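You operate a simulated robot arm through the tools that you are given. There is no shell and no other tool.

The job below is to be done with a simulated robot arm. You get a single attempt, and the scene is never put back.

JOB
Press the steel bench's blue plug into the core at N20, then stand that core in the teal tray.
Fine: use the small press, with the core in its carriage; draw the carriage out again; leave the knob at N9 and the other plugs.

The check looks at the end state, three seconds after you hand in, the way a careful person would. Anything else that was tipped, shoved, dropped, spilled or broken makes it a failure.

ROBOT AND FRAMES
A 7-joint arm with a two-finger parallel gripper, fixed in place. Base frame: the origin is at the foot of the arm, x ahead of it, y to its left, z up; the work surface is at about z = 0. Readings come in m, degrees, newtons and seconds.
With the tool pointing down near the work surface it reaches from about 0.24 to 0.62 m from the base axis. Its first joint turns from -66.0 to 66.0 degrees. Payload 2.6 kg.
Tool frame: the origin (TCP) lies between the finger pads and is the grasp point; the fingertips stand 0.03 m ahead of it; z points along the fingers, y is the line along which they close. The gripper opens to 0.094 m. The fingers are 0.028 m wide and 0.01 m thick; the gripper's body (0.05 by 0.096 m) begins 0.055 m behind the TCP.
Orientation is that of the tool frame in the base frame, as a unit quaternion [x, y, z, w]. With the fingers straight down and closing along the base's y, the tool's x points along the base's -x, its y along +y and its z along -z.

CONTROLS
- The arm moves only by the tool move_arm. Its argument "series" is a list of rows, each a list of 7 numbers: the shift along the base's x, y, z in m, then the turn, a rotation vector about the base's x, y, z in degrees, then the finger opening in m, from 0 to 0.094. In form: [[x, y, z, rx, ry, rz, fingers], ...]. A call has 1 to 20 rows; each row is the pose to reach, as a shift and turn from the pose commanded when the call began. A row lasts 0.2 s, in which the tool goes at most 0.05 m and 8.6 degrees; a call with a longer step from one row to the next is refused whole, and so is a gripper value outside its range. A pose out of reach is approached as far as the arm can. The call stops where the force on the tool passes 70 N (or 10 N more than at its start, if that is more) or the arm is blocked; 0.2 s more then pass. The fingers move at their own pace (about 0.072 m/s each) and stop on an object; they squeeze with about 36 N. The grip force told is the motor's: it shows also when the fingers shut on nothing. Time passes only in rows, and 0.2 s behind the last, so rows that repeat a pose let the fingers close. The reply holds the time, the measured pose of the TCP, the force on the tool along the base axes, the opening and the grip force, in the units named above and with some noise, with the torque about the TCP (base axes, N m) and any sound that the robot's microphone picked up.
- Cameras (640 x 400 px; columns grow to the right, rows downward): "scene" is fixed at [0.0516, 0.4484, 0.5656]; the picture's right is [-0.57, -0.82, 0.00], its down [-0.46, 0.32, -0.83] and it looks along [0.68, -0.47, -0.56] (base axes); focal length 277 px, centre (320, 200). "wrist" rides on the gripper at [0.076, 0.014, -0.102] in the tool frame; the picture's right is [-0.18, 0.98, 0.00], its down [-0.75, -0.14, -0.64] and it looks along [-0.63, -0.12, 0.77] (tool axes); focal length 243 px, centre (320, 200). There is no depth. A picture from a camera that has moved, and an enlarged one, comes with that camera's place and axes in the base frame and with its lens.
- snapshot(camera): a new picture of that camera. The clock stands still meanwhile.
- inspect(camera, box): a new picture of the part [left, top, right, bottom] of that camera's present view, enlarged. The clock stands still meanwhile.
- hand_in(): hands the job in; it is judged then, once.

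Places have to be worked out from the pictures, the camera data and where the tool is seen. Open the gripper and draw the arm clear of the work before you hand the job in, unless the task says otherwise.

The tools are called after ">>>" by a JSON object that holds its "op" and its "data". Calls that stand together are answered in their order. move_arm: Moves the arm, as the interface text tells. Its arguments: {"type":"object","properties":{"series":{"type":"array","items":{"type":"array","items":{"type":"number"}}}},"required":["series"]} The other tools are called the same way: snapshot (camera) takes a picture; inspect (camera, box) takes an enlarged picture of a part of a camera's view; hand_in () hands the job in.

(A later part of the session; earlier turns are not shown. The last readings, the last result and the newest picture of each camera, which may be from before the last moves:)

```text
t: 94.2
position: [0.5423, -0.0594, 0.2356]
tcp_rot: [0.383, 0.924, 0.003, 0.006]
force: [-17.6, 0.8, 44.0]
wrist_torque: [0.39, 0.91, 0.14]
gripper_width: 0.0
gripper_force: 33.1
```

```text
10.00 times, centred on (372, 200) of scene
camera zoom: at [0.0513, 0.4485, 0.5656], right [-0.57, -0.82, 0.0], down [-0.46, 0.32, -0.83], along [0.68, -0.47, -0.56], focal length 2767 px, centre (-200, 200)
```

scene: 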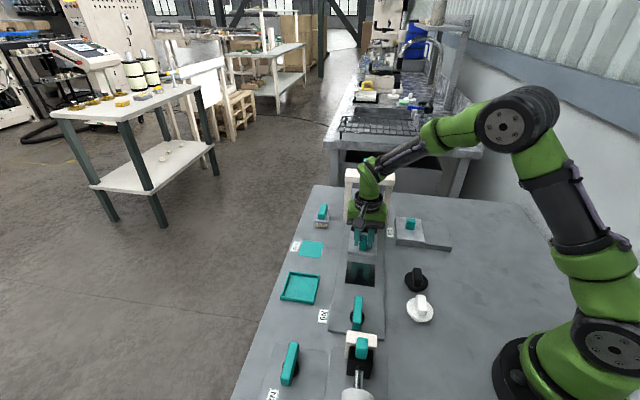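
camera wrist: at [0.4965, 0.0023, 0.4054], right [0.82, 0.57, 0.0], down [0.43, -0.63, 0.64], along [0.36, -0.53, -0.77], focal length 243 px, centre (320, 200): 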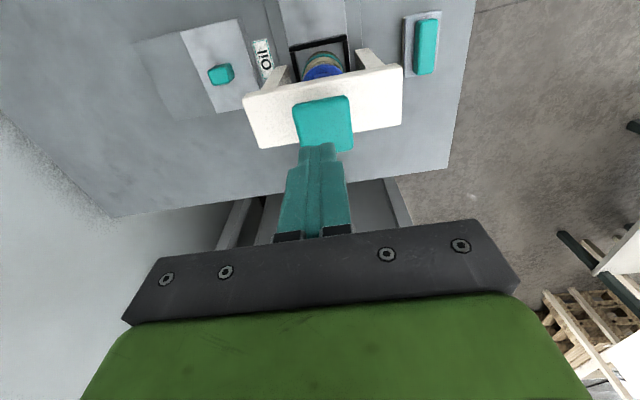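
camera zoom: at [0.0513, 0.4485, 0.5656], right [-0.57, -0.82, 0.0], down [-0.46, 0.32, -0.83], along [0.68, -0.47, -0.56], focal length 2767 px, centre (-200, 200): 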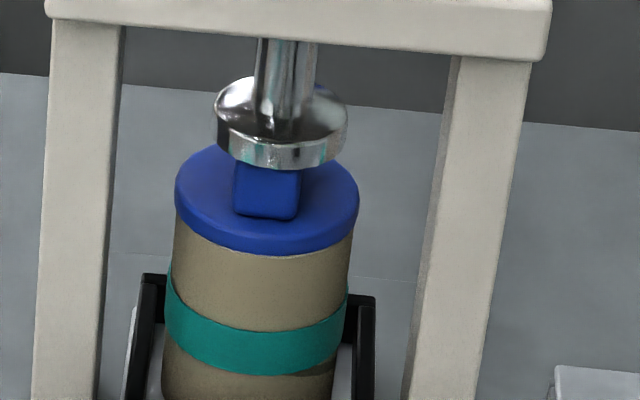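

The flange sits flush on the rim with no further give at 44 N, so the plug is home. I raise slowly and see whether the ram follows.

>>> {"op": "move_arm", "data": {"series": [[0, 0, 0.006, 0, 0, 0, 0.0], [0, 0, 0.01, 0, 0, 0, 0.0], [0, 0, 0.014, 0, 0, 0, 0.0], [0, 0, 0.018, 0, 0, 0, 0.0], [0, 0, 0.024, 0, 0, 0, 0.0], [0, 0, 0.03, 0, 0, 0, 0.0], [0, 0, 0.04, 0, 0, 0, 0.0], [0, 0, 0.06, 0, 0, 0, 0.0], [0, 0, 0.06, 0, 0, 0, 0.0]]}}

>>> {"op": "inspect", "data": {"camera": "scene", "box": [320, 145, 416, 245]}}

>>> {"op": "inspect", "data": {"camera": "scene", "box": [340, 175, 404, 215]}}

```text
t: 96.2
position: [0.5414, -0.06, 0.2883]
tcp_rot: [0.383, 0.924, 0.0, 0.0]
force: [-0.5, 0.6, 0.1]
wrist_torque: [0.0, 0.0, 0.03]
gripper_width: 0.0003
gripper_force: 33.0
```

```text
4.00 times, centred on (368, 195) of scene
camera zoom: at [0.0516, 0.4484, 0.5656], right [-0.57, -0.82, 0.0], down [-0.46, 0.32, -0.83], along [0.68, -0.47, -0.56], focal length 1107 px, centre (128, 220)
```

zoom: 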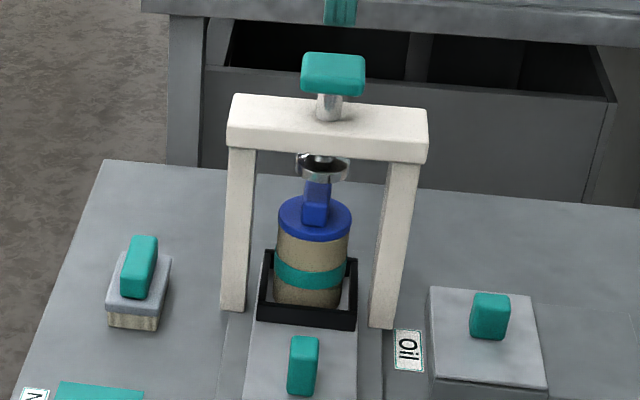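

```text
10.00 times, centred on (372, 195) of scene
camera zoom: at [0.0516, 0.4484, 0.5656], right [-0.57, -0.82, 0.0], down [-0.46, 0.32, -0.83], along [0.68, -0.47, -0.56], focal length 2767 px, centre (-200, 250)
```

zoom: 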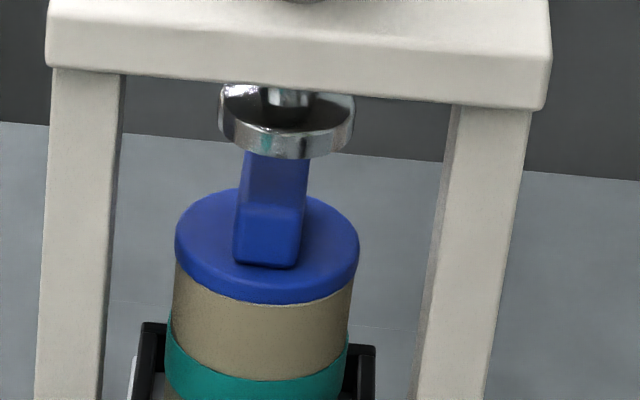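

The ram has sprung back up and the plug is flush in the core. I return to above the carriage handle, open, descend and grip it to draw the carriage out.

>>> {"op": "move_arm", "data": {"series": [[0, 0, 0.01, 0, 0, 0, 0.0], [-0.025, 0.025, 0.01, 0, 0, 0, 0.02], [-0.05, 0.05, 0.01, 0, 0, 0, 0.04], [-0.0698, 0.0688, 0.0, 0, 0, 0, 0.05], [-0.0698, 0.0688, -0.045, 0, 0, 0, 0.05], [-0.0698, 0.0688, -0.09, 0, 0, 0, 0.05], [-0.0698, 0.0688, -0.135, 0, 0, 0, 0.05], [-0.0698, 0.0688, -0.17, 0, 0, 0, 0.05], [-0.0698, 0.0688, -0.17, 0, 0, 0, 0.05]]}}

>>> {"op": "inspect", "data": {"camera": "wrist", "box": [200, 20, 440, 220]}}

```text
t: 98.2
position: [0.4706, 0.01, 0.1181]
tcp_rot: [0.383, 0.924, 0.0, -0.001]
force: [1.2, -0.3, -0.1]
wrist_torque: [0.02, 0.01, 0.04]
gripper_width: 0.05
gripper_force: 0.0
```

```text
2.00 times, centred on (320, 120) of wrist
camera zoom: at [0.4264, 0.0748, 0.2224], right [0.82, 0.57, 0.0], down [0.43, -0.63, 0.64], along [0.36, -0.53, -0.77], focal length 485 px, centre (320, 360)
```

zoom: 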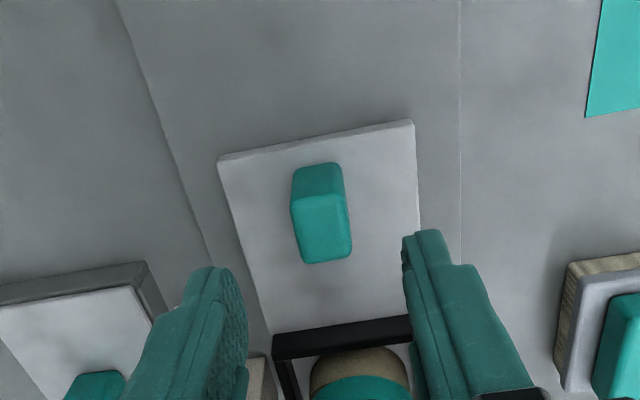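

The handle is centred between the fingers as before. I descend the rest and close.

>>> {"op": "move_arm", "data": {"series": [[0, 0, -0.03, 0, 0, 0, 0.05], [0, 0, -0.05, 0, 0, 0, 0.05], [0, 0, -0.0575, 0, 0, 0, 0.05], [0, 0, -0.0575, 0, 0, 0, 0.04], [0, 0, -0.0575, 0, 0, 0, 0.025], [0, 0, -0.0575, 0, 0, 0, 0.01], [0, 0, -0.0575, 0, 0, 0, 0.01], [0, 0, -0.0575, 0, 0, 0, 0.01]]}}

```text
t: 100.0
position: [0.4704, 0.0098, 0.0607]
tcp_rot: [0.382, 0.924, -0.001, 0.0]
force: [3.7, 2.0, -6.5]
wrist_torque: [-0.15, -0.21, -0.18]
gripper_width: 0.0243
gripper_force: 45.3
```

Gripped with low loads. I draw the carriage back 36 mm along the track.

>>> {"op": "move_arm", "data": {"series": [[-0.0021, 0.0021, 0, 0, 0, 0, 0.01], [-0.0049, 0.005, 0, 0, 0, 0, 0.01], [-0.0084, 0.0085, 0, 0, 0, 0, 0.01], [-0.0127, 0.0128, 0, 0, 0, 0, 0.01], [-0.0169, 0.0171, 0, 0, 0, 0, 0.01], [-0.0211, 0.0213, 0, 0, 0, 0, 0.01], [-0.0253, 0.0256, 0, 0, 0, 0, 0.01], [-0.0253, 0.0256, 0, 0, 0, 0, 0.01]]}}

```text
t: 101.8
position: [0.4466, 0.0336, 0.0615]
tcp_rot: [0.382, 0.924, 0.0, 0.0]
force: [4.5, 4.0, -20.6]
wrist_torque: [-0.58, -0.58, -0.08]
gripper_width: 0.0242
gripper_force: 45.3
```

Moving freely; the tool is slightly high (−21 N vertical), so I lower 0.8 mm and continue drawing.

>>> {"op": "move_arm", "data": {"series": [[-0.0016, 0.0021, -0.0008, 0, 0, 0, 0.01], [-0.0058, 0.0064, -0.0008, 0, 0, 0, 0.01], [-0.01, 0.0106, -0.0008, 0, 0, 0, 0.01], [-0.0143, 0.0149, -0.0008, 0, 0, 0, 0.01], [-0.0185, 0.0192, -0.0008, 0, 0, 0, 0.01], [-0.0227, 0.0234, -0.0008, 0, 0, 0, 0.01], [-0.0269, 0.0277, -0.0008, 0, 0, 0, 0.01], [-0.0269, 0.0277, -0.0008, 0, 0, 0, 0.01]]}}

```text
t: 103.6
position: [0.4201, 0.0618, 0.0608]
tcp_rot: [0.384, 0.923, -0.001, 0.002]
force: [-15.3, -15.8, 27.9]
wrist_torque: [0.25, 0.3, 0.16]
gripper_width: 0.0241
gripper_force: 44.8
```

Loads have shifted (m −22 N, z +28 N), so I correct by 1 mm each and keep drawing.

>>> {"op": "move_arm", "data": {"series": [[-0.0008, -0.0006, 0.0009, 0, 0, 0, 0.01], [-0.005, 0.0037, 0.0009, 0, 0, 0, 0.01], [-0.0092, 0.008, 0.0009, 0, 0, 0, 0.01], [-0.0134, 0.0122, 0.0009, 0, 0, 0, 0.01], [-0.0177, 0.0165, 0.0009, 0, 0, 0, 0.01], [-0.0219, 0.0207, 0.0009, 0, 0, 0, 0.01], [-0.0261, 0.025, 0.0009, 0, 0, 0, 0.01], [-0.0261, 0.025, 0.0009, 0, 0, 0, 0.01]]}}

>>> {"op": "snapshot", "data": {"camera": "wrist"}}

```text
t: 105.4
position: [0.3924, 0.0893, 0.0606]
tcp_rot: [0.382, 0.924, 0.0, -0.001]
force: [-5.6, -5.4, -9.8]
wrist_torque: [-0.64, -0.68, -0.09]
gripper_width: 0.0244
gripper_force: 45.1
```

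```text
taken
camera wrist: at [0.3489, 0.1535, 0.1639], right [0.82, 0.57, 0.0], down [0.44, -0.63, 0.64], along [0.36, -0.53, -0.77], focal length 243 px, centre (320, 200)
```

wrist: 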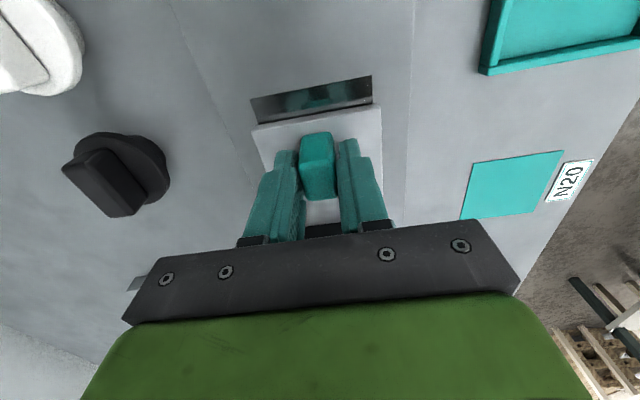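

About 35 mm remains to the original position. I draw on, slowing near the end.

>>> {"op": "move_arm", "data": {"series": [[-0.0038, 0.0031, 0, 0, 0, 0, 0.01], [-0.008, 0.0074, 0, 0, 0, 0, 0.01], [-0.0122, 0.0116, 0, 0, 0, 0, 0.01], [-0.0164, 0.0159, 0, 0, 0, 0, 0.01], [-0.02, 0.0195, 0, 0, 0, 0, 0.01], [-0.0228, 0.0223, 0, 0, 0, 0, 0.01], [-0.0228, 0.0223, 0, 0, 0, 0, 0.01]]}}

```text
t: 107.0
position: [0.3708, 0.1111, 0.0608]
tcp_rot: [0.383, 0.924, 0.0, 0.0]
force: [4.5, 5.0, -24.2]
wrist_torque: [0.54, 0.51, -0.09]
gripper_width: 0.0245
gripper_force: 44.6
```

>>> {"op": "move_arm", "data": {"series": [[-0.0011, 0.0017, -0.0008, 0, 0, 0, 0.01], [-0.0025, 0.0031, -0.0008, 0, 0, 0, 0.01], [-0.0036, 0.0042, -0.0008, 0, 0, 0, 0.01], [-0.0036, 0.0042, -0.0008, 0, 0, 0, 0.01]]}}

>>> {"op": "snapshot", "data": {"camera": "wrist"}}

```text
t: 108.0
position: [0.3662, 0.1145, 0.0608]
tcp_rot: [0.383, 0.924, 0.0, 0.0]
force: [-4.0, -5.2, -1.1]
wrist_torque: [0.23, 0.28, -0.06]
gripper_width: 0.0242
gripper_force: 45.4
```

```text
taken
camera wrist: at [0.3229, 0.1794, 0.1639], right [0.83, 0.56, 0.0], down [0.43, -0.63, 0.64], along [0.36, -0.53, -0.77], focal length 243 px, centre (320, 200)
```

wrist: 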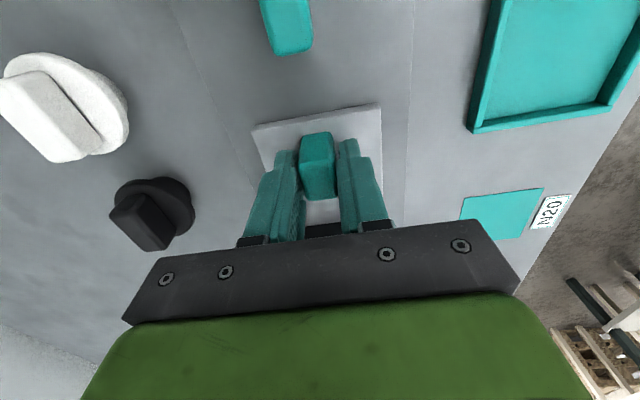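

The carriage is back at its starting position and covers the well. I draw 1 mm more to feel for the stop.

>>> {"op": "move_arm", "data": {"series": [[-0.0007, 0.0007, 0, 0, 0, 0, 0.01], [-0.0011, 0.0011, 0, 0, 0, 0, 0.01], [-0.0011, 0.0011, 0, 0, 0, 0, 0.01]]}}

```text
t: 108.8
position: [0.3658, 0.1144, 0.06]
tcp_rot: [0.383, 0.924, 0.0, 0.001]
force: [-16.7, -17.5, 25.3]
wrist_torque: [-0.04, 0.08, 0.27]
gripper_width: 0.0246
gripper_force: 44.6
```

Good enough: it is at its original place. I relieve the side loads, release the handle and lift.

>>> {"op": "move_arm", "data": {"series": [[-0.0007, -0.0007, 0.0008, 0, 0, 0, 0.01], [-0.0007, -0.0007, 0.0008, 0, 0, 0, 0.03], [-0.0007, -0.0007, 0.0008, 0, 0, 0, 0.045], [-0.0007, -0.0007, 0.03, 0, 0, 0, 0.05], [-0.0007, -0.0007, 0.07, 0, 0, 0, 0.05], [-0.0007, -0.0007, 0.11, 0, 0, 0, 0.05], [-0.0007, -0.0007, 0.14, 0, 0, 0, 0.05], [-0.0007, -0.0007, 0.16, 0, 0, 0, 0.05], [-0.0007, -0.0007, 0.16, 0, 0, 0, 0.05]]}}

>>> {"op": "snapshot", "data": {"camera": "wrist"}}

>>> {"op": "snapshot", "data": {"camera": "scene"}}

>>> {"op": "inspect", "data": {"camera": "scene", "box": [320, 200, 416, 260]}}

```text
t: 110.8
position: [0.3637, 0.1134, 0.2226]
tcp_rot: [0.383, 0.924, 0.0, 0.0]
force: [0.2, -0.2, -0.7]
wrist_torque: [-0.01, 0.01, 0.01]
gripper_width: 0.05
gripper_force: 0.0
```

```text
taken
camera wrist: at [0.3195, 0.1789, 0.3256], right [0.82, 0.57, 0.0], down [0.43, -0.63, 0.64], along [0.36, -0.53, -0.77], focal length 243 px, centre (320, 200)
```

wrist: 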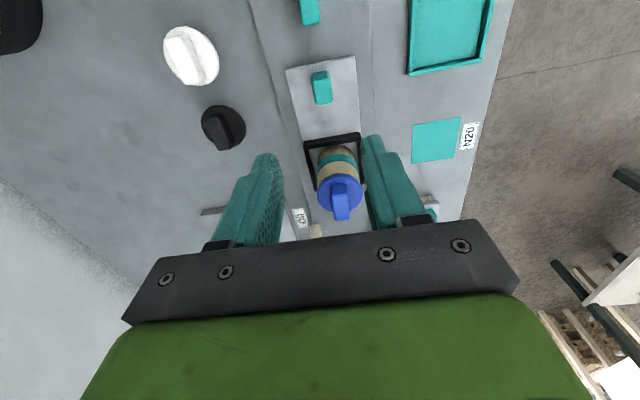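

```text
taken
```

scene: 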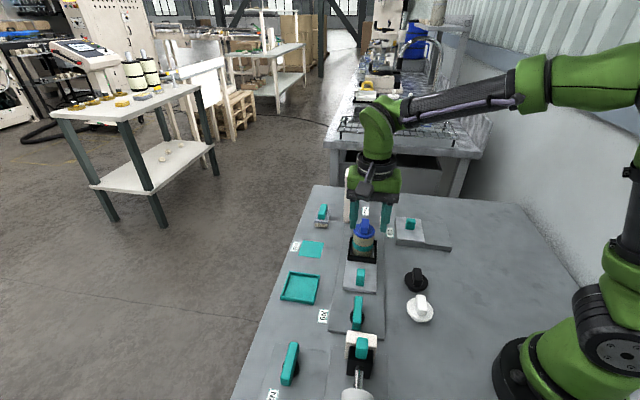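

```text
6.67 times, centred on (368, 230) of scene
camera zoom: at [0.0516, 0.4484, 0.5656], right [-0.57, -0.82, 0.0], down [-0.46, 0.32, -0.83], along [0.68, -0.47, -0.56], focal length 1845 px, centre (0, 0)
```

zoom: 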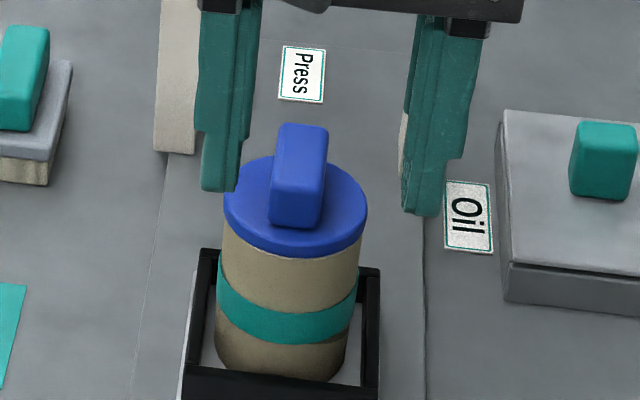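

The plug is flush and everything looks upright, with the carriage drawn out. I move over the plug tab, matching its yaw, and look closely before gripping.

>>> {"op": "move_arm", "data": {"series": [[0.025, -0.0225, 0, 0, 0, -1.5, 0.05], [0.05, -0.045, 0, 0, 0, -1.5, 0.05], [0.074, -0.0675, 0, 0, 0, -1.5, 0.05], [0.074, -0.0675, -0.025, 0, 0, -1.5, 0.045], [0.074, -0.0675, -0.05, 0, 0, -1.5, 0.045], [0.074, -0.0675, -0.05, 0, 0, -1.5, 0.045]]}}

>>> {"op": "inspect", "data": {"camera": "wrist", "box": [220, 60, 420, 240]}}

>>> {"op": "inspect", "data": {"camera": "scene", "box": [320, 190, 416, 260]}}

```text
t: 112.2
position: [0.4399, 0.0481, 0.1705]
tcp_rot: [0.395, 0.919, 0.0, 0.0]
force: [-0.2, 0.3, 0.2]
wrist_torque: [0.03, 0.0, 0.01]
gripper_width: 0.0449
gripper_force: 0.2
```

```text
2.22 times, centred on (320, 150) of wrist
camera zoom: at [0.3971, 0.1131, 0.2735], right [0.84, 0.54, 0.0], down [0.42, -0.64, 0.64], along [0.35, -0.54, -0.77], focal length 539 px, centre (320, 311)
```

zoom: 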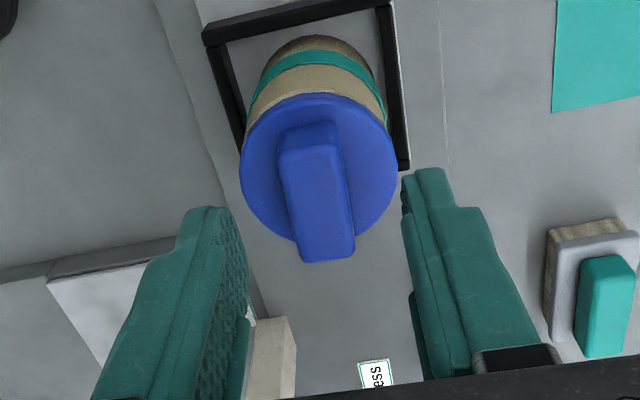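

```text
5.71 times, centred on (368, 225) of scene
camera zoom: at [0.0516, 0.4484, 0.5656], right [-0.57, -0.82, 0.0], down [-0.46, 0.32, -0.83], along [0.68, -0.47, -0.56], focal length 1581 px, centre (46, 57)
```

zoom: 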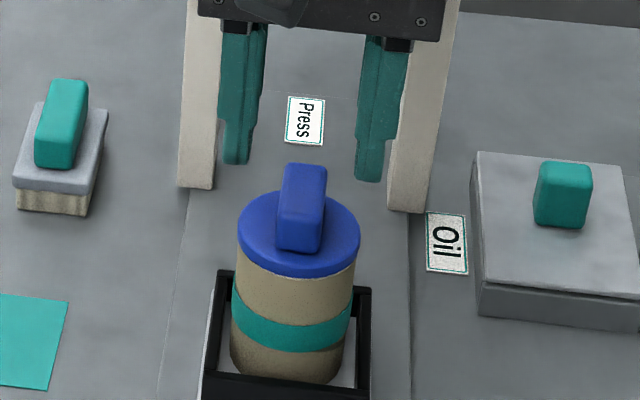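

The plug is within about 3 mm of the tool axis, with its tab at about −48°. I adjust, descend so the tips stop just above the flange, and close on the tab.

>>> {"op": "move_arm", "data": {"series": [[0.0015, -0.0027, 0, 0, 0, -1.2, 0.045], [0.0015, -0.0027, -0.015, 0, 0, -1.2, 0.045], [0.0015, -0.0027, -0.027, 0, 0, -1.2, 0.045], [0.0015, -0.0027, -0.033, 0, 0, -1.2, 0.045], [0.0015, -0.0027, -0.033, 0, 0, -1.2, 0.045]]}}

>>> {"op": "inspect", "data": {"camera": "wrist", "box": [220, 60, 420, 240]}}

>>> {"op": "inspect", "data": {"camera": "scene", "box": [320, 190, 416, 260]}}

```text
t: 113.4
position: [0.4403, 0.0432, 0.1382]
tcp_rot: [0.404, 0.915, 0.0, 0.001]
force: [-0.9, -0.3, -0.2]
wrist_torque: [0.0, 0.0, -0.01]
gripper_width: 0.0449
gripper_force: 0.0
```

```text
2.22 times, centred on (320, 150) of wrist
camera zoom: at [0.4, 0.1108, 0.2413], right [0.85, 0.53, 0.0], down [0.4, -0.65, 0.64], along [0.34, -0.55, -0.77], focal length 539 px, centre (320, 311)
```

zoom: 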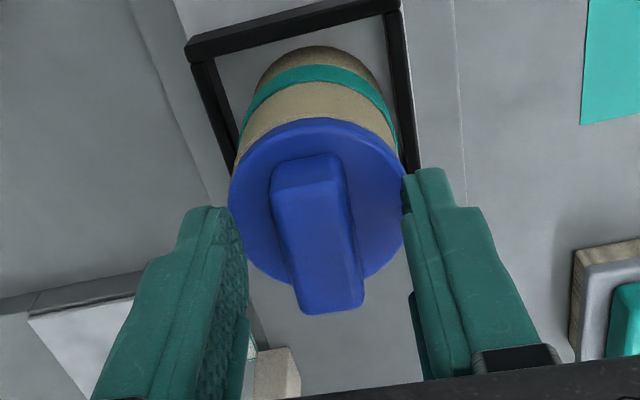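

```text
5.71 times, centred on (368, 225) of scene
camera zoom: at [0.0516, 0.4484, 0.5656], right [-0.57, -0.82, 0.0], down [-0.46, 0.32, -0.83], along [0.68, -0.47, -0.56], focal length 1581 px, centre (46, 57)
```

zoom: 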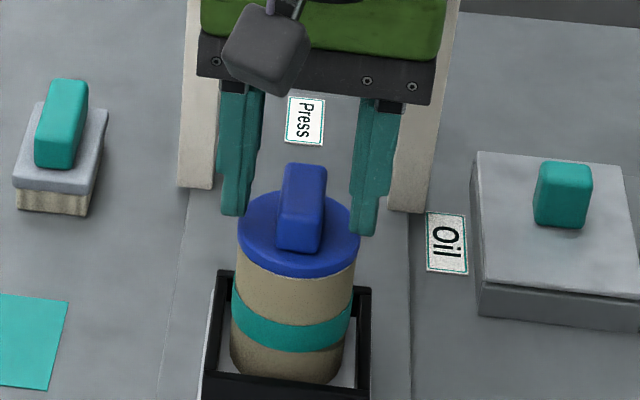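

Both views, and the recorded release pose, say the plug centre is about 3–4 mm back along the track from the tool. I shift (−2.6,+2.3) mm, lower 2 mm, and close on the tab.

>>> {"op": "move_arm", "data": {"series": [[-0.0026, 0.0023, 0, 0, 0, 0, 0.045], [-0.0026, 0.0023, -0.002, 0, 0, 0, 0.045], [-0.0026, 0.0023, -0.002, 0, 0, 0, 0.03], [-0.0026, 0.0023, -0.002, 0, 0, 0, 0.015], [-0.0026, 0.0023, -0.002, 0, 0, 0, 0.01], [-0.0026, 0.0023, -0.002, 0, 0, 0, 0.01]]}}

>>> {"op": "inspect", "data": {"camera": "wrist", "box": [220, 60, 420, 240]}}

>>> {"op": "inspect", "data": {"camera": "scene", "box": [320, 190, 416, 260]}}

```text
t: 114.8
position: [0.437, 0.0461, 0.1357]
tcp_rot: [0.405, 0.914, 0.0, -0.001]
force: [0.5, 0.1, -0.1]
wrist_torque: [0.04, 0.0, 0.0]
gripper_width: 0.0188
gripper_force: 35.4
```

```text
2.22 times, centred on (320, 150) of wrist
camera zoom: at [0.3968, 0.1136, 0.2385], right [0.85, 0.53, 0.0], down [0.4, -0.65, 0.64], along [0.34, -0.55, -0.77], focal length 539 px, centre (320, 311)
```

zoom: 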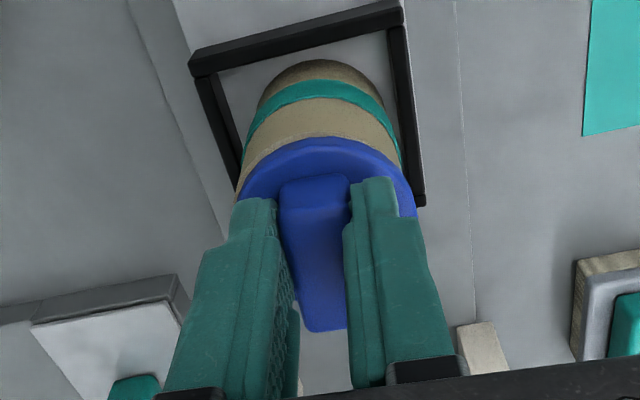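

```text
5.71 times, centred on (368, 225) of scene
camera zoom: at [0.0516, 0.4484, 0.5656], right [-0.57, -0.82, 0.0], down [-0.46, 0.32, -0.83], along [0.68, -0.47, -0.56], focal length 1581 px, centre (46, 57)
```

zoom: 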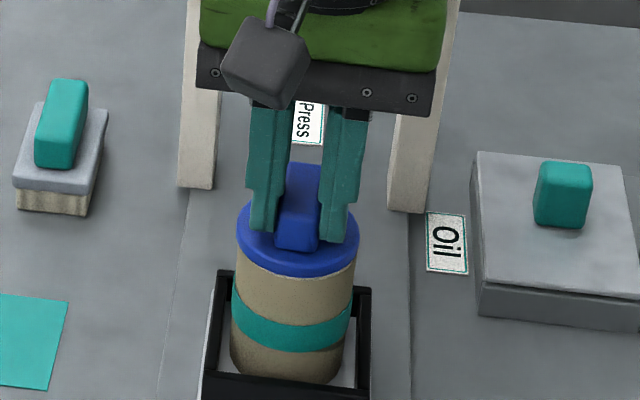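

The tab is held (0.0188) with no side load. I lift 6 mm slowly and check that the core comes up with the plug.

>>> {"op": "move_arm", "data": {"series": [[0, 0, 0.002, 0, 0, 0, 0.01], [0, 0, 0.004, 0, 0, 0, 0.01], [0, 0, 0.006, 0, 0, 0, 0.01], [0, 0, 0.006, 0, 0, 0, 0.01]]}}

>>> {"op": "inspect", "data": {"camera": "scene", "box": [320, 190, 416, 260]}}

>>> {"op": "inspect", "data": {"camera": "wrist", "box": [220, 60, 420, 240]}}

```text
t: 115.8
position: [0.4376, 0.0469, 0.1409]
tcp_rot: [0.405, 0.914, 0.0, 0.0]
force: [0.4, 0.1, -0.2]
wrist_torque: [0.02, -0.02, 0.0]
gripper_width: 0.0187
gripper_force: 36.0
```

```text
5.71 times, centred on (368, 225) of scene
camera zoom: at [0.0516, 0.4484, 0.5656], right [-0.57, -0.82, 0.0], down [-0.46, 0.32, -0.83], along [0.68, -0.47, -0.56], focal length 1581 px, centre (46, 57)
```

zoom: 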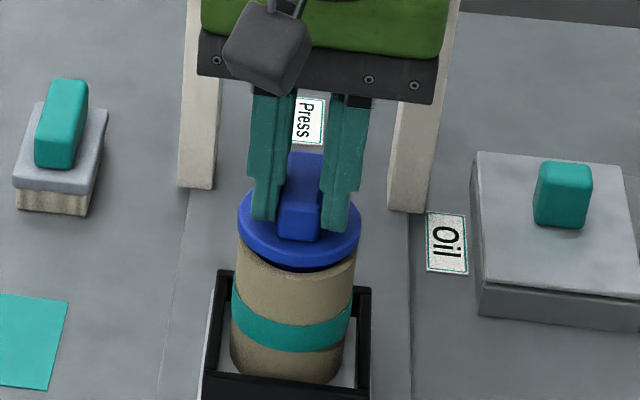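

```text
2.22 times, centred on (320, 150) of wrist
camera zoom: at [0.3966, 0.1136, 0.2448], right [0.85, 0.53, 0.0], down [0.4, -0.65, 0.64], along [0.34, -0.55, -0.77], focal length 539 px, centre (320, 311)
```

zoom: 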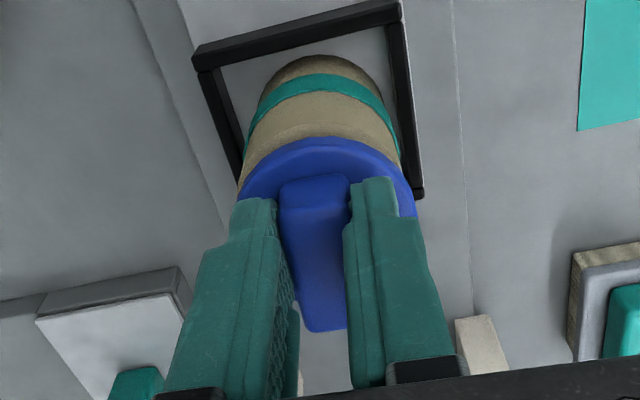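

The plug slid out about 5 mm instead of lifting the core: the tab must not carry the load. I lower it straight back down to reseat it, then I'll run it through the press again and lift the core by its body.

>>> {"op": "move_arm", "data": {"series": [[0, 0, -0.002, 0, 0, 0, 0.01], [0, 0, -0.004, 0, 0, 0, 0.01], [0, 0, -0.006, 0, 0, 0, 0.01], [0, 0, -0.007, 0, 0, 0, 0.01], [0, 0, -0.007, 0, 0, 0, 0.01]]}}

>>> {"op": "inspect", "data": {"camera": "scene", "box": [320, 190, 416, 260]}}

```text
t: 117.0
position: [0.4377, 0.0468, 0.1346]
tcp_rot: [0.405, 0.914, 0.001, 0.001]
force: [-1.1, -0.5, 11.0]
wrist_torque: [0.03, 0.17, 0.0]
gripper_width: 0.0188
gripper_force: 36.2
```

```text
5.71 times, centred on (368, 225) of scene
camera zoom: at [0.0516, 0.4484, 0.5656], right [-0.57, -0.82, 0.0], down [-0.46, 0.32, -0.83], along [0.68, -0.47, -0.56], focal length 1581 px, centre (46, 57)
```

zoom: 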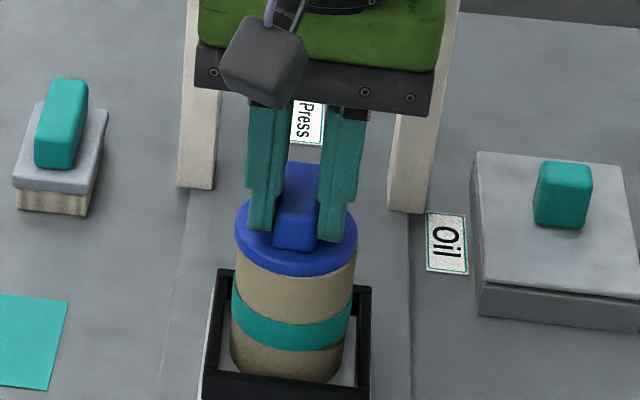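

The plug is flush again. I note from the images that the teal band (≈0.0535) is slightly wider than the flange (≈0.053), so gripping at the band will hold the core itself. I release the tab, rise, and go back to the handle to repeat the pressing properly.

>>> {"op": "move_arm", "data": {"series": [[0, 0, 0.001, 0, 0, 0, 0.01], [0, 0, 0.001, 0, 0, 0, 0.025], [0, 0, 0.001, 0, 0, 0, 0.045], [0, 0, 0.02, 0, 0, 0, 0.05], [0, 0, 0.06, 0, 0, 0, 0.05], [0, 0, 0.09, 0, 0, 0, 0.05], [-0.025, 0.0225, 0.09, 0, 0, 0.9, 0.05], [-0.05, 0.045, 0.09, 0, 0, 1.8, 0.05], [-0.0729, 0.0679, 0.09, 0, 0, 2.7, 0.05], [-0.0729, 0.0679, 0.09, 0, 0, 2.7, 0.05]]}}

>>> {"op": "inspect", "data": {"camera": "wrist", "box": [200, 20, 440, 220]}}

>>> {"op": "inspect", "data": {"camera": "scene", "box": [320, 200, 416, 260]}}

```text
t: 119.2
position: [0.3652, 0.1181, 0.2246]
tcp_rot: [0.382, 0.924, 0.0, -0.002]
force: [0.1, -0.6, 0.3]
wrist_torque: [0.04, 0.0, 0.02]
gripper_width: 0.0501
gripper_force: 0.0
```

```text
2.00 times, centred on (320, 120) of wrist
camera zoom: at [0.3218, 0.1826, 0.3278], right [0.82, 0.57, 0.0], down [0.43, -0.63, 0.64], along [0.36, -0.53, -0.77], focal length 485 px, centre (320, 360)
```

zoom: 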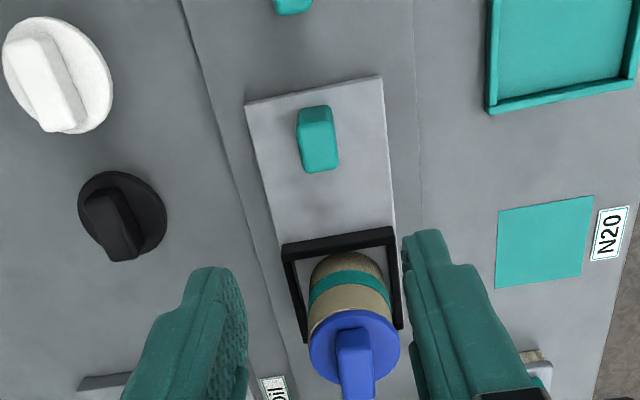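

```text
6.67 times, centred on (368, 230) of scene
camera zoom: at [0.0516, 0.4484, 0.5656], right [-0.57, -0.82, 0.0], down [-0.46, 0.32, -0.83], along [0.68, -0.47, -0.56], focal length 1845 px, centre (0, 0)
```

zoom: 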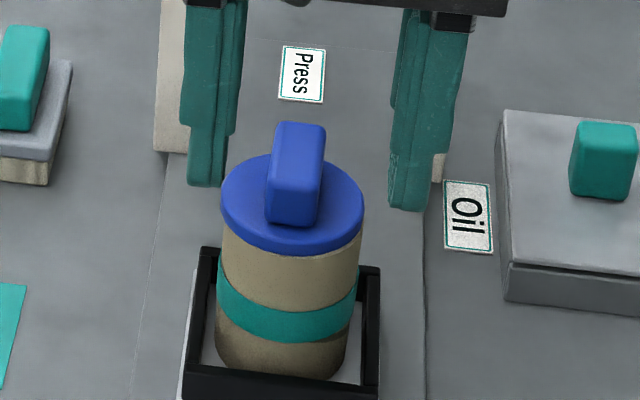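

Compared with the earlier picture, the flange stands about 2–3 mm high, so re-pressing is needed. I centre on the handle again and lower partway.

>>> {"op": "move_arm", "data": {"series": [[0.0022, -0.005, -0.04, 0, 0, 0, 0.05], [0.0022, -0.005, -0.08, 0, 0, 0, 0.05], [0.0022, -0.005, -0.115, 0, 0, 0, 0.05], [0.0022, -0.005, -0.115, 0, 0, 0, 0.05]]}}

>>> {"op": "inspect", "data": {"camera": "wrist", "box": [200, 20, 440, 220]}}

```text
t: 120.2
position: [0.3685, 0.1125, 0.11]
tcp_rot: [0.383, 0.924, 0.0, 0.0]
force: [0.4, -0.7, -0.5]
wrist_torque: [0.0, 0.03, 0.04]
gripper_width: 0.0501
gripper_force: 0.1
```

```text
2.00 times, centred on (320, 120) of wrist
camera zoom: at [0.3248, 0.1778, 0.2137], right [0.83, 0.56, 0.0], down [0.43, -0.63, 0.64], along [0.36, -0.53, -0.77], focal length 485 px, centre (320, 360)
```

zoom: 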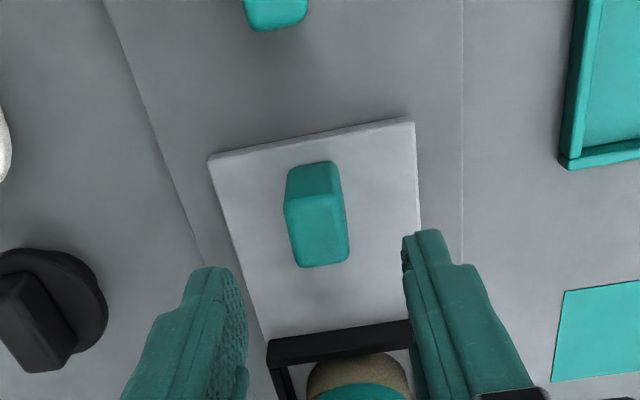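

The handle is centred within about 1.5 mm. I descend and grip it.

>>> {"op": "move_arm", "data": {"series": [[-0.001, 0.0, -0.02, 0, 0, 0, 0.05], [-0.001, 0.0, -0.04, 0, 0, 0, 0.05], [-0.001, 0.0, -0.0495, 0, 0, 0, 0.05], [-0.001, 0.0, -0.0495, 0, 0, 0, 0.04], [-0.001, 0.0, -0.0495, 0, 0, 0, 0.025], [-0.001, 0.0, -0.0495, 0, 0, 0, 0.01], [-0.001, 0.0, -0.0495, 0, 0, 0, 0.01], [-0.001, 0.0, -0.0495, 0, 0, 0, 0.01]]}}

```text
t: 122.0
position: [0.3682, 0.1128, 0.0611]
tcp_rot: [0.381, 0.925, 0.004, 0.002]
force: [21.4, 24.3, -14.6]
wrist_torque: [-0.16, -0.27, -0.4]
gripper_width: 0.0242
gripper_force: 44.9
```

A 32 N side load shows I'm about 1.5 mm off laterally; I correct that before pushing.

>>> {"op": "move_arm", "data": {"series": [[0.0006, 0.0006, -0.0004, 0, 0, 0, 0.01], [0.0011, 0.0012, -0.0006, 0, 0, 0, 0.01], [0.0011, 0.0012, -0.0006, 0, 0, 0, 0.01]]}}

```text
t: 122.8
position: [0.3696, 0.1106, 0.0609]
tcp_rot: [0.383, 0.924, 0.002, 0.003]
force: [9.5, 11.1, 20.6]
wrist_torque: [0.44, 0.37, -0.08]
gripper_width: 0.0243
gripper_force: 44.8
```

>>> {"op": "move_arm", "data": {"series": [[0.0005, 0.0005, 0.0007, 0, 0, 0, 0.01], [0.004, -0.003, 0.0007, 0, 0, 0, 0.01], [0.0082, -0.0073, 0.0007, 0, 0, 0, 0.01], [0.0124, -0.0116, 0.0007, 0, 0, 0, 0.01], [0.0167, -0.0158, 0.0007, 0, 0, 0, 0.01], [0.0209, -0.0201, 0.0007, 0, 0, 0, 0.01], [0.0209, -0.0201, 0.0007, 0, 0, 0, 0.01]]}}

```text
t: 124.4
position: [0.3904, 0.0911, 0.0613]
tcp_rot: [0.383, 0.924, 0.001, 0.002]
force: [5.5, 7.2, 28.4]
wrist_torque: [0.55, 0.44, -0.05]
gripper_width: 0.0243
gripper_force: 45.1
```

Sliding well; I raise slightly to unload 28 N of vertical force and push another 40 mm.

>>> {"op": "move_arm", "data": {"series": [[0.0004, 0.0002, 0.0012, 0, 0, 0, 0.01], [0.0044, -0.0039, 0.0012, 0, 0, 0, 0.01], [0.0086, -0.0082, 0.0012, 0, 0, 0, 0.01], [0.0128, -0.0124, 0.0012, 0, 0, 0, 0.01], [0.0171, -0.0167, 0.0012, 0, 0, 0, 0.01], [0.0213, -0.021, 0.0012, 0, 0, 0, 0.01], [0.0255, -0.0252, 0.0012, 0, 0, 0, 0.01], [0.0297, -0.0295, 0.0012, 0, 0, 0, 0.01], [0.0297, -0.0295, 0.0012, 0, 0, 0, 0.01]]}}

```text
t: 126.4
position: [0.4179, 0.0625, 0.0607]
tcp_rot: [0.381, 0.925, 0.002, 0.001]
force: [21.8, 22.4, -14.1]
wrist_torque: [-0.24, -0.26, -0.34]
gripper_width: 0.0243
gripper_force: 44.7
```

>>> {"op": "move_arm", "data": {"series": [[0.0012, 0.0008, -0.0005, 0, 0, 0, 0.01], [0.0052, -0.0033, -0.0005, 0, 0, 0, 0.01], [0.0094, -0.0075, -0.0005, 0, 0, 0, 0.01], [0.0136, -0.0118, -0.0005, 0, 0, 0, 0.01], [0.0178, -0.016, -0.0005, 0, 0, 0, 0.01], [0.022, -0.0203, -0.0005, 0, 0, 0, 0.01], [0.0262, -0.0246, -0.0005, 0, 0, 0, 0.01], [0.0304, -0.0288, -0.0005, 0, 0, 0, 0.01], [0.0304, -0.0288, -0.0005, 0, 0, 0, 0.01]]}}

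```text
t: 128.4
position: [0.4492, 0.0322, 0.0612]
tcp_rot: [0.382, 0.924, 0.0, 0.002]
force: [8.8, 9.6, 15.5]
wrist_torque: [0.28, 0.27, -0.16]
gripper_width: 0.0241
gripper_force: 45.6
```

>>> {"op": "move_arm", "data": {"series": [[0.0026, -0.0018, 0.0003, 0, 0, 0, 0.01], [0.0061, -0.0053, 0.0003, 0, 0, 0, 0.01], [0.0096, -0.0089, 0.0003, 0, 0, 0, 0.01], [0.0131, -0.0124, 0.0003, 0, 0, 0, 0.01], [0.0166, -0.016, 0.0003, 0, 0, 0, 0.01], [0.0187, -0.0181, 0.0003, 0, 0, 0, 0.01], [0.0187, -0.0181, 0.0003, 0, 0, 0, 0.01]]}}

```text
t: 130.0
position: [0.4674, 0.0141, 0.0615]
tcp_rot: [0.383, 0.924, 0.0, -0.001]
force: [0.4, 0.4, 15.3]
wrist_torque: [-0.25, -0.13, 0.15]
gripper_width: 0.0242
gripper_force: 44.8
```

>>> {"op": "move_arm", "data": {"series": [[0.0014, -0.0014, 0.0005, 0, 0, 0, 0.01], [0.0028, -0.0028, 0.0005, 0, 0, 0, 0.01], [0.0042, -0.0043, 0.0005, 0, 0, 0, 0.01], [0.0042, -0.0043, 0.0005, 0, 0, 0, 0.01]]}}

```text
t: 131.0
position: [0.4727, 0.0094, 0.0622]
tcp_rot: [0.383, 0.924, 0.001, 0.0]
force: [-6.3, -5.2, 24.2]
wrist_torque: [0.66, 0.67, 0.13]
gripper_width: 0.0243
gripper_force: 45.4
```

>>> {"op": "move_arm", "data": {"series": [[0.0005, -0.0009, 0.0008, 0, 0, 0, 0.01], [0.0013, -0.0018, 0.0008, 0, 0, 0, 0.01], [0.0013, -0.0018, 0.0008, 0, 0, 0, 0.01]]}}

```text
t: 131.8
position: [0.4727, 0.008, 0.0612]
tcp_rot: [0.381, 0.924, -0.001, 0.0]
force: [-2.5, -1.6, 4.7]
wrist_torque: [-0.35, -0.32, 0.13]
gripper_width: 0.0243
gripper_force: 45.5
```

>>> {"op": "move_arm", "data": {"series": [[0.0007, -0.0007, 0, 0, 0, 0, 0.01], [0.0014, -0.0014, 0, 0, 0, 0, 0.01], [0.0014, -0.0014, 0, 0, 0, 0, 0.01]]}}

```text
t: 132.6
position: [0.4733, 0.0086, 0.0609]
tcp_rot: [0.382, 0.924, -0.001, -0.002]
force: [-9.4, 6.3, -2.1]
wrist_torque: [-0.77, -0.67, 0.1]
gripper_width: 0.0244
gripper_force: 44.6
```

An 11 N reaction along the track marks the end stop. I release, lift straight up, and go over the knob with closed fingers.

>>> {"op": "move_arm", "data": {"series": [[-0.0003, 0.0003, 0, 0, 0, 0, 0.01], [-0.0003, 0.0003, 0, 0, 0, 0, 0.03], [-0.0003, 0.0003, 0, 0, 0, 0, 0.045], [-0.0003, 0.0003, 0.04, 0, 0, 0, 0.05], [-0.0003, 0.0003, 0.085, 0, 0, 0, 0.05], [-0.0003, 0.0003, 0.13, 0, 0, 0, 0.05], [-0.0003, 0.0003, 0.175, 0, 0, 0, 0.03], [-0.0003, 0.0003, 0.22, 0, 0, 0, 0.01], [-0.0003, 0.0003, 0.24, 0, 0, 0, 0.0], [0.025, -0.025, 0.24, 0, 0, 0, 0.0], [0.05, -0.05, 0.24, 0, 0, 0, 0.0], [0.0685, -0.0675, 0.24, 0, 0, 0, 0.0], [0.0685, -0.0675, 0.22, 0, 0, 0, 0.0], [0.0685, -0.0675, 0.205, 0, 0, 0, 0.0], [0.0685, -0.0675, 0.205, 0, 0, 0, 0.0]]}}

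>>> {"op": "inspect", "data": {"camera": "wrist", "box": [240, 60, 400, 200]}}

>>> {"op": "inspect", "data": {"camera": "scene", "box": [320, 145, 416, 245]}}

```text
t: 135.8
position: [0.5432, -0.0608, 0.2696]
tcp_rot: [0.381, 0.924, 0.001, 0.0]
force: [0.1, 0.5, -0.4]
wrist_torque: [0.0, 0.01, -0.02]
gripper_width: 0.0
gripper_force: 32.9
```

```text
2.86 times, centred on (320, 130) of wrist
camera zoom: at [0.4996, 0.0041, 0.3726], right [0.82, 0.57, 0.0], down [0.43, -0.63, 0.64], along [0.36, -0.53, -0.77], focal length 693 px, centre (320, 400)
```

zoom: 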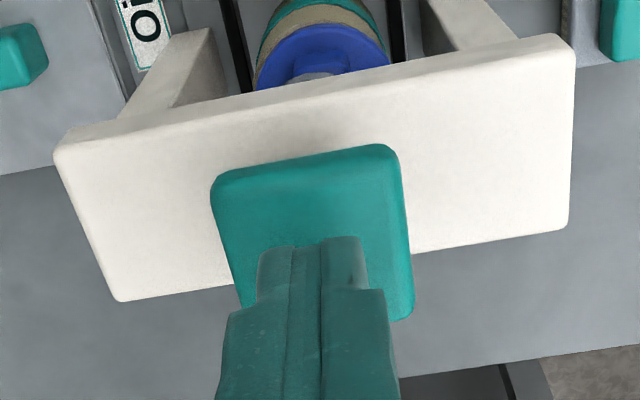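

```text
4.00 times, centred on (368, 195) of scene
camera zoom: at [0.0516, 0.4484, 0.5656], right [-0.57, -0.82, 0.0], down [-0.46, 0.32, -0.83], along [0.68, -0.47, -0.56], focal length 1107 px, centre (128, 220)
```

zoom: 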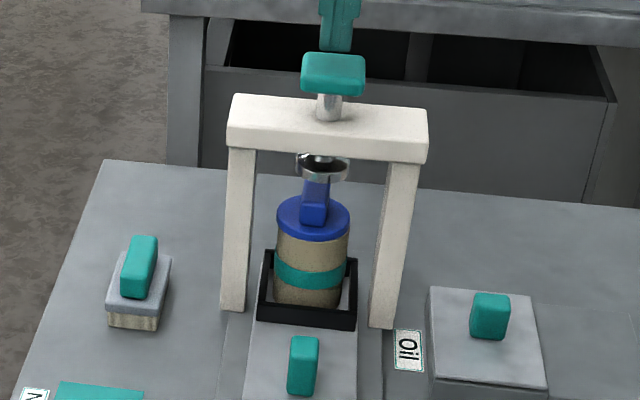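

Fingers are over the knob and the core is under the ram. I press down to about the previous depth.

>>> {"op": "move_arm", "data": {"series": [[-0.001, 0.0015, -0.006, 0, 0, 0, 0.0], [-0.001, 0.0015, -0.012, 0, 0, 0, 0.0], [-0.001, 0.0015, -0.018, 0, 0, 0, 0.0], [-0.001, 0.0015, -0.022, 0, 0, 0, 0.0], [-0.001, 0.0015, -0.026, 0, 0, 0, 0.0], [-0.001, 0.0015, -0.029, 0, 0, 0, 0.0], [-0.001, 0.0015, -0.031, 0, 0, 0, 0.0], [-0.001, 0.0015, -0.033, 0, 0, 0, 0.0], [-0.001, 0.0015, -0.033, 0, 0, 0, 0.0]]}}

>>> {"op": "inspect", "data": {"camera": "scene", "box": [340, 180, 404, 220]}}

```text
t: 137.8
position: [0.5425, -0.0591, 0.2363]
tcp_rot: [0.382, 0.924, 0.001, 0.002]
force: [1.6, 0.1, 10.9]
wrist_torque: [0.13, 0.08, 0.06]
gripper_width: 0.0002
gripper_force: 32.6
```

```text
10.00 times, centred on (372, 200) of scene
camera zoom: at [0.0515, 0.4485, 0.5656], right [-0.57, -0.82, 0.0], down [-0.46, 0.32, -0.83], along [0.68, -0.47, -0.56], focal length 2767 px, centre (-200, 200)
```

zoom: 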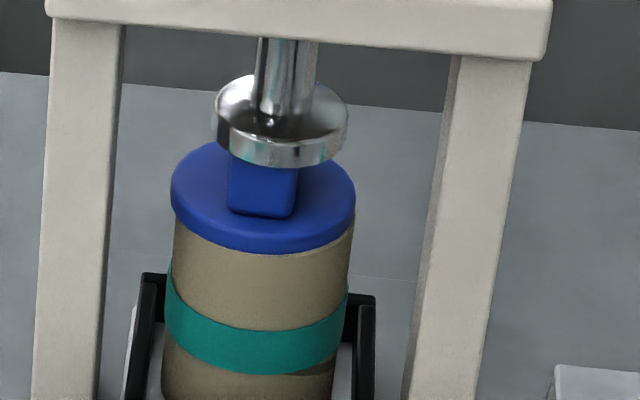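

The ram is on the tab, with the flange down. I press harder to seat it fully.

>>> {"op": "move_arm", "data": {"series": [[0, 0, -0.002, 0, 0, 0, 0.0], [0, 0, -0.004, 0, 0, 0, 0.0], [0, 0, -0.006, 0, 0, 0, 0.0], [0, 0, -0.008, 0, 0, 0, 0.0], [0, 0, -0.008, 0, 0, 0, 0.0]]}}

>>> {"op": "inspect", "data": {"camera": "scene", "box": [340, 180, 404, 220]}}

```text
t: 139.0
position: [0.5416, -0.0589, 0.2352]
tcp_rot: [0.385, 0.923, 0.003, 0.006]
force: [-28.8, -1.4, 57.0]
wrist_torque: [0.42, 1.43, 0.11]
gripper_width: 0.0
gripper_force: 33.0
```

```text
10.00 times, centred on (372, 200) of scene
camera zoom: at [0.0512, 0.4485, 0.5657], right [-0.57, -0.82, 0.0], down [-0.46, 0.32, -0.83], along [0.68, -0.47, -0.56], focal length 2767 px, centre (-200, 200)
```

zoom: 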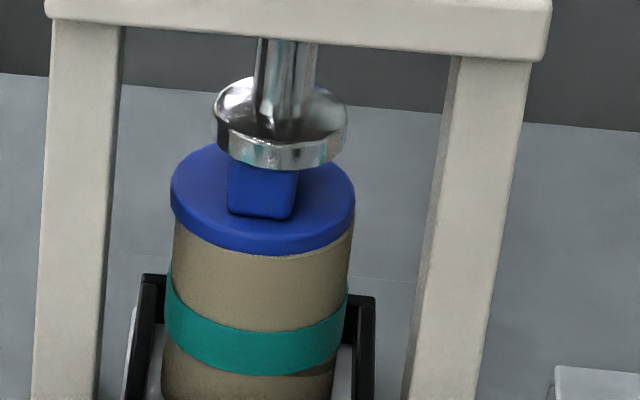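

The flange is flush at 57 N. I raise off the knob and go back to the handle.

>>> {"op": "move_arm", "data": {"series": [[0, 0, 0.004, 0, 0, 0, 0.0], [0, 0, 0.012, 0, 0, 0, 0.0], [0, 0, 0.018, 0, 0, 0, 0.0], [0, 0, 0.024, 0, 0, 0, 0.0], [0, 0, 0.035, 0, 0, 0, 0.0], [0, 0, 0.06, 0, 0, 0, 0.0], [0, 0, 0.07, 0, 0, 0, 0.0], [-0.024, 0.024, 0.07, 0, 0, 0, 0.02], [-0.048, 0.047, 0.07, 0, 0, 0, 0.04], [-0.0675, 0.066, 0.07, 0, 0, 0, 0.05], [-0.0675, 0.066, 0.025, 0, 0, 0, 0.05], [-0.0675, 0.066, -0.02, 0, 0, 0, 0.05], [-0.0675, 0.066, -0.065, 0, 0, 0, 0.05], [-0.0675, 0.066, -0.1, 0, 0, 0, 0.05], [-0.0675, 0.066, -0.112, 0, 0, 0, 0.05], [-0.0675, 0.066, -0.112, 0, 0, 0, 0.05]]}}

>>> {"op": "inspect", "data": {"camera": "wrist", "box": [200, 20, 440, 220]}}

```text
t: 142.4
position: [0.4742, 0.007, 0.1148]
tcp_rot: [0.382, 0.924, -0.001, 0.001]
force: [0.6, 0.8, 0.9]
wrist_torque: [0.03, 0.02, 0.01]
gripper_width: 0.0497
gripper_force: 0.1
```

```text
2.00 times, centred on (320, 120) of wrist
camera zoom: at [0.4305, 0.0715, 0.2178], right [0.82, 0.57, 0.0], down [0.43, -0.63, 0.64], along [0.36, -0.53, -0.77], focal length 485 px, centre (320, 360)
```

zoom: 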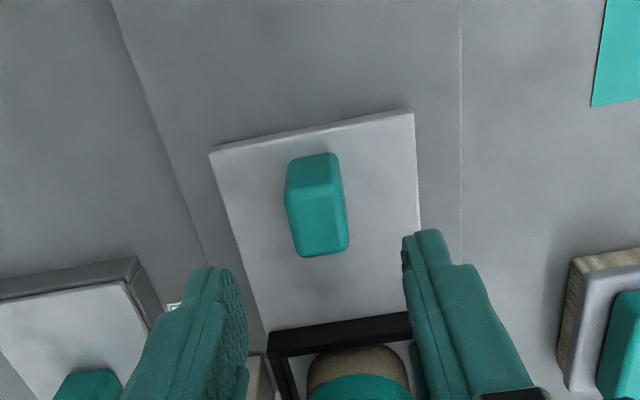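

The handle sits about 4 mm nearer along the track; I shift back, descend and grip.

>>> {"op": "move_arm", "data": {"series": [[-0.0028, 0.0026, -0.02, 0, 0, 0, 0.05], [-0.0028, 0.0026, -0.04, 0, 0, 0, 0.05], [-0.0028, 0.0026, -0.054, 0, 0, 0, 0.05], [-0.0028, 0.0026, -0.054, 0, 0, 0, 0.04], [-0.0028, 0.0026, -0.054, 0, 0, 0, 0.025], [-0.0028, 0.0026, -0.054, 0, 0, 0, 0.01], [-0.0028, 0.0026, -0.054, 0, 0, 0, 0.01], [-0.0028, 0.0026, -0.054, 0, 0, 0, 0.01]]}}

>>> {"op": "inspect", "data": {"camera": "scene", "box": [320, 145, 416, 245]}}

```text
t: 144.2
position: [0.4709, 0.0116, 0.0618]
tcp_rot: [0.382, 0.924, 0.001, 0.0]
force: [7.8, 5.9, -6.1]
wrist_torque: [-0.29, -0.36, -0.29]
gripper_width: 0.0245
gripper_force: 44.8
```

```text
4.00 times, centred on (368, 195) of scene
camera zoom: at [0.0516, 0.4485, 0.5656], right [-0.57, -0.82, 0.0], down [-0.46, 0.32, -0.83], along [0.68, -0.47, -0.56], focal length 1107 px, centre (128, 220)
```

zoom: 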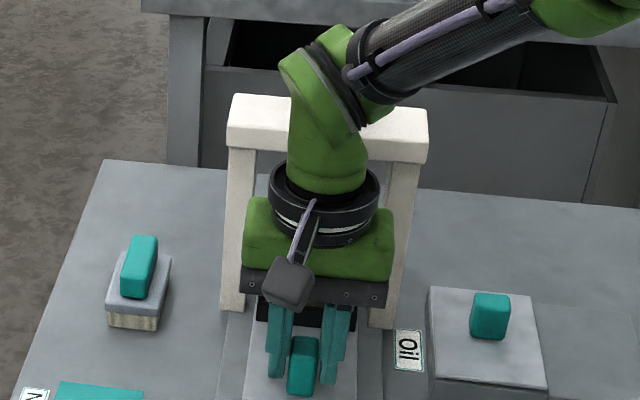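

Gripped with small loads. I draw the carriage out in stages.

>>> {"op": "move_arm", "data": {"series": [[-0.0017, 0.0025, -0.0003, 0, 0, 0, 0.01], [-0.0045, 0.0053, -0.0003, 0, 0, 0, 0.01], [-0.008, 0.0089, -0.0003, 0, 0, 0, 0.01], [-0.0122, 0.0131, -0.0003, 0, 0, 0, 0.01], [-0.0165, 0.0174, -0.0003, 0, 0, 0, 0.01], [-0.0207, 0.0217, -0.0003, 0, 0, 0, 0.01], [-0.0249, 0.0259, -0.0003, 0, 0, 0, 0.01], [-0.0249, 0.0259, -0.0003, 0, 0, 0, 0.01]]}}

```text
t: 146.0
position: [0.4472, 0.034, 0.0618]
tcp_rot: [0.383, 0.924, 0.001, 0.0]
force: [-8.1, -9.9, 35.0]
wrist_torque: [-0.26, -0.13, 0.08]
gripper_width: 0.0247
gripper_force: 44.8
```

>>> {"op": "move_arm", "data": {"series": [[-0.0024, 0.0016, 0.0014, 0, 0, 0, 0.01], [-0.0066, 0.0059, 0.0014, 0, 0, 0, 0.01], [-0.0108, 0.0101, 0.0014, 0, 0, 0, 0.01], [-0.015, 0.0144, 0.0014, 0, 0, 0, 0.01], [-0.0193, 0.0186, 0.0014, 0, 0, 0, 0.01], [-0.0235, 0.0229, 0.0014, 0, 0, 0, 0.01], [-0.0277, 0.0272, 0.0014, 0, 0, 0, 0.01], [-0.0277, 0.0272, 0.0014, 0, 0, 0, 0.01]]}}

```text
t: 147.8
position: [0.4176, 0.0634, 0.0609]
tcp_rot: [0.382, 0.924, -0.001, -0.001]
force: [-4.5, -5.4, 8.7]
wrist_torque: [-0.39, -0.42, 0.04]
gripper_width: 0.0243
gripper_force: 45.4
```

>>> {"op": "move_arm", "data": {"series": [[-0.0024, 0.0016, 0.0003, 0, 0, 0, 0.01], [-0.0066, 0.0059, 0.0003, 0, 0, 0, 0.01], [-0.0108, 0.0101, 0.0003, 0, 0, 0, 0.01], [-0.015, 0.0144, 0.0003, 0, 0, 0, 0.01], [-0.0193, 0.0186, 0.0003, 0, 0, 0, 0.01], [-0.0235, 0.0229, 0.0003, 0, 0, 0, 0.01], [-0.0277, 0.0272, 0.0003, 0, 0, 0, 0.01], [-0.0277, 0.0272, 0.0003, 0, 0, 0, 0.01]]}}

```text
t: 149.6
position: [0.3887, 0.0909, 0.062]
tcp_rot: [0.382, 0.924, 0.0, -0.002]
force: [11.6, 10.7, -29.3]
wrist_torque: [0.11, 0.07, -0.21]
gripper_width: 0.0243
gripper_force: 44.8
```

>>> {"op": "move_arm", "data": {"series": [[-0.0016, 0.0025, -0.0012, 0, 0, 0, 0.01], [-0.0058, 0.0067, -0.0012, 0, 0, 0, 0.01], [-0.01, 0.011, -0.0012, 0, 0, 0, 0.01], [-0.0143, 0.0153, -0.0012, 0, 0, 0, 0.01], [-0.0178, 0.0188, -0.0012, 0, 0, 0, 0.01], [-0.0206, 0.0217, -0.0012, 0, 0, 0, 0.01], [-0.0206, 0.0217, -0.0012, 0, 0, 0, 0.01]]}}

>>> {"op": "snapshot", "data": {"camera": "wrist"}}

```text
t: 151.2
position: [0.3709, 0.1101, 0.0622]
tcp_rot: [0.383, 0.924, 0.001, 0.001]
force: [-16.2, -16.8, 33.8]
wrist_torque: [-0.22, 0.0, 0.38]
gripper_width: 0.0246
gripper_force: 45.1
```

```text
taken
camera wrist: at [0.3274, 0.1752, 0.1645], right [0.83, 0.56, 0.0], down [0.43, -0.63, 0.64], along [0.36, -0.53, -0.77], focal length 243 px, centre (320, 200)
```

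wrist: 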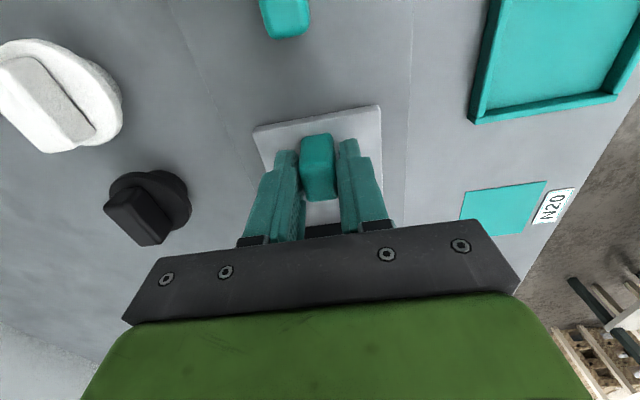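

About 5 mm left; I correct the side load and finish the draw.

>>> {"op": "move_arm", "data": {"series": [[-0.0021, 0.0007, 0.0012, 0, 0, 0, 0.01], [-0.0035, 0.0021, 0.0012, 0, 0, 0, 0.01], [-0.0046, 0.0032, 0.0012, 0, 0, 0, 0.01], [-0.0046, 0.0032, 0.0012, 0, 0, 0, 0.01]]}}

```text
t: 152.2
position: [0.3655, 0.1147, 0.0618]
tcp_rot: [0.381, 0.925, 0.0, -0.001]
force: [2.0, -0.1, -17.9]
wrist_torque: [-0.76, -0.79, -0.4]
gripper_width: 0.0244
gripper_force: 45.0
```

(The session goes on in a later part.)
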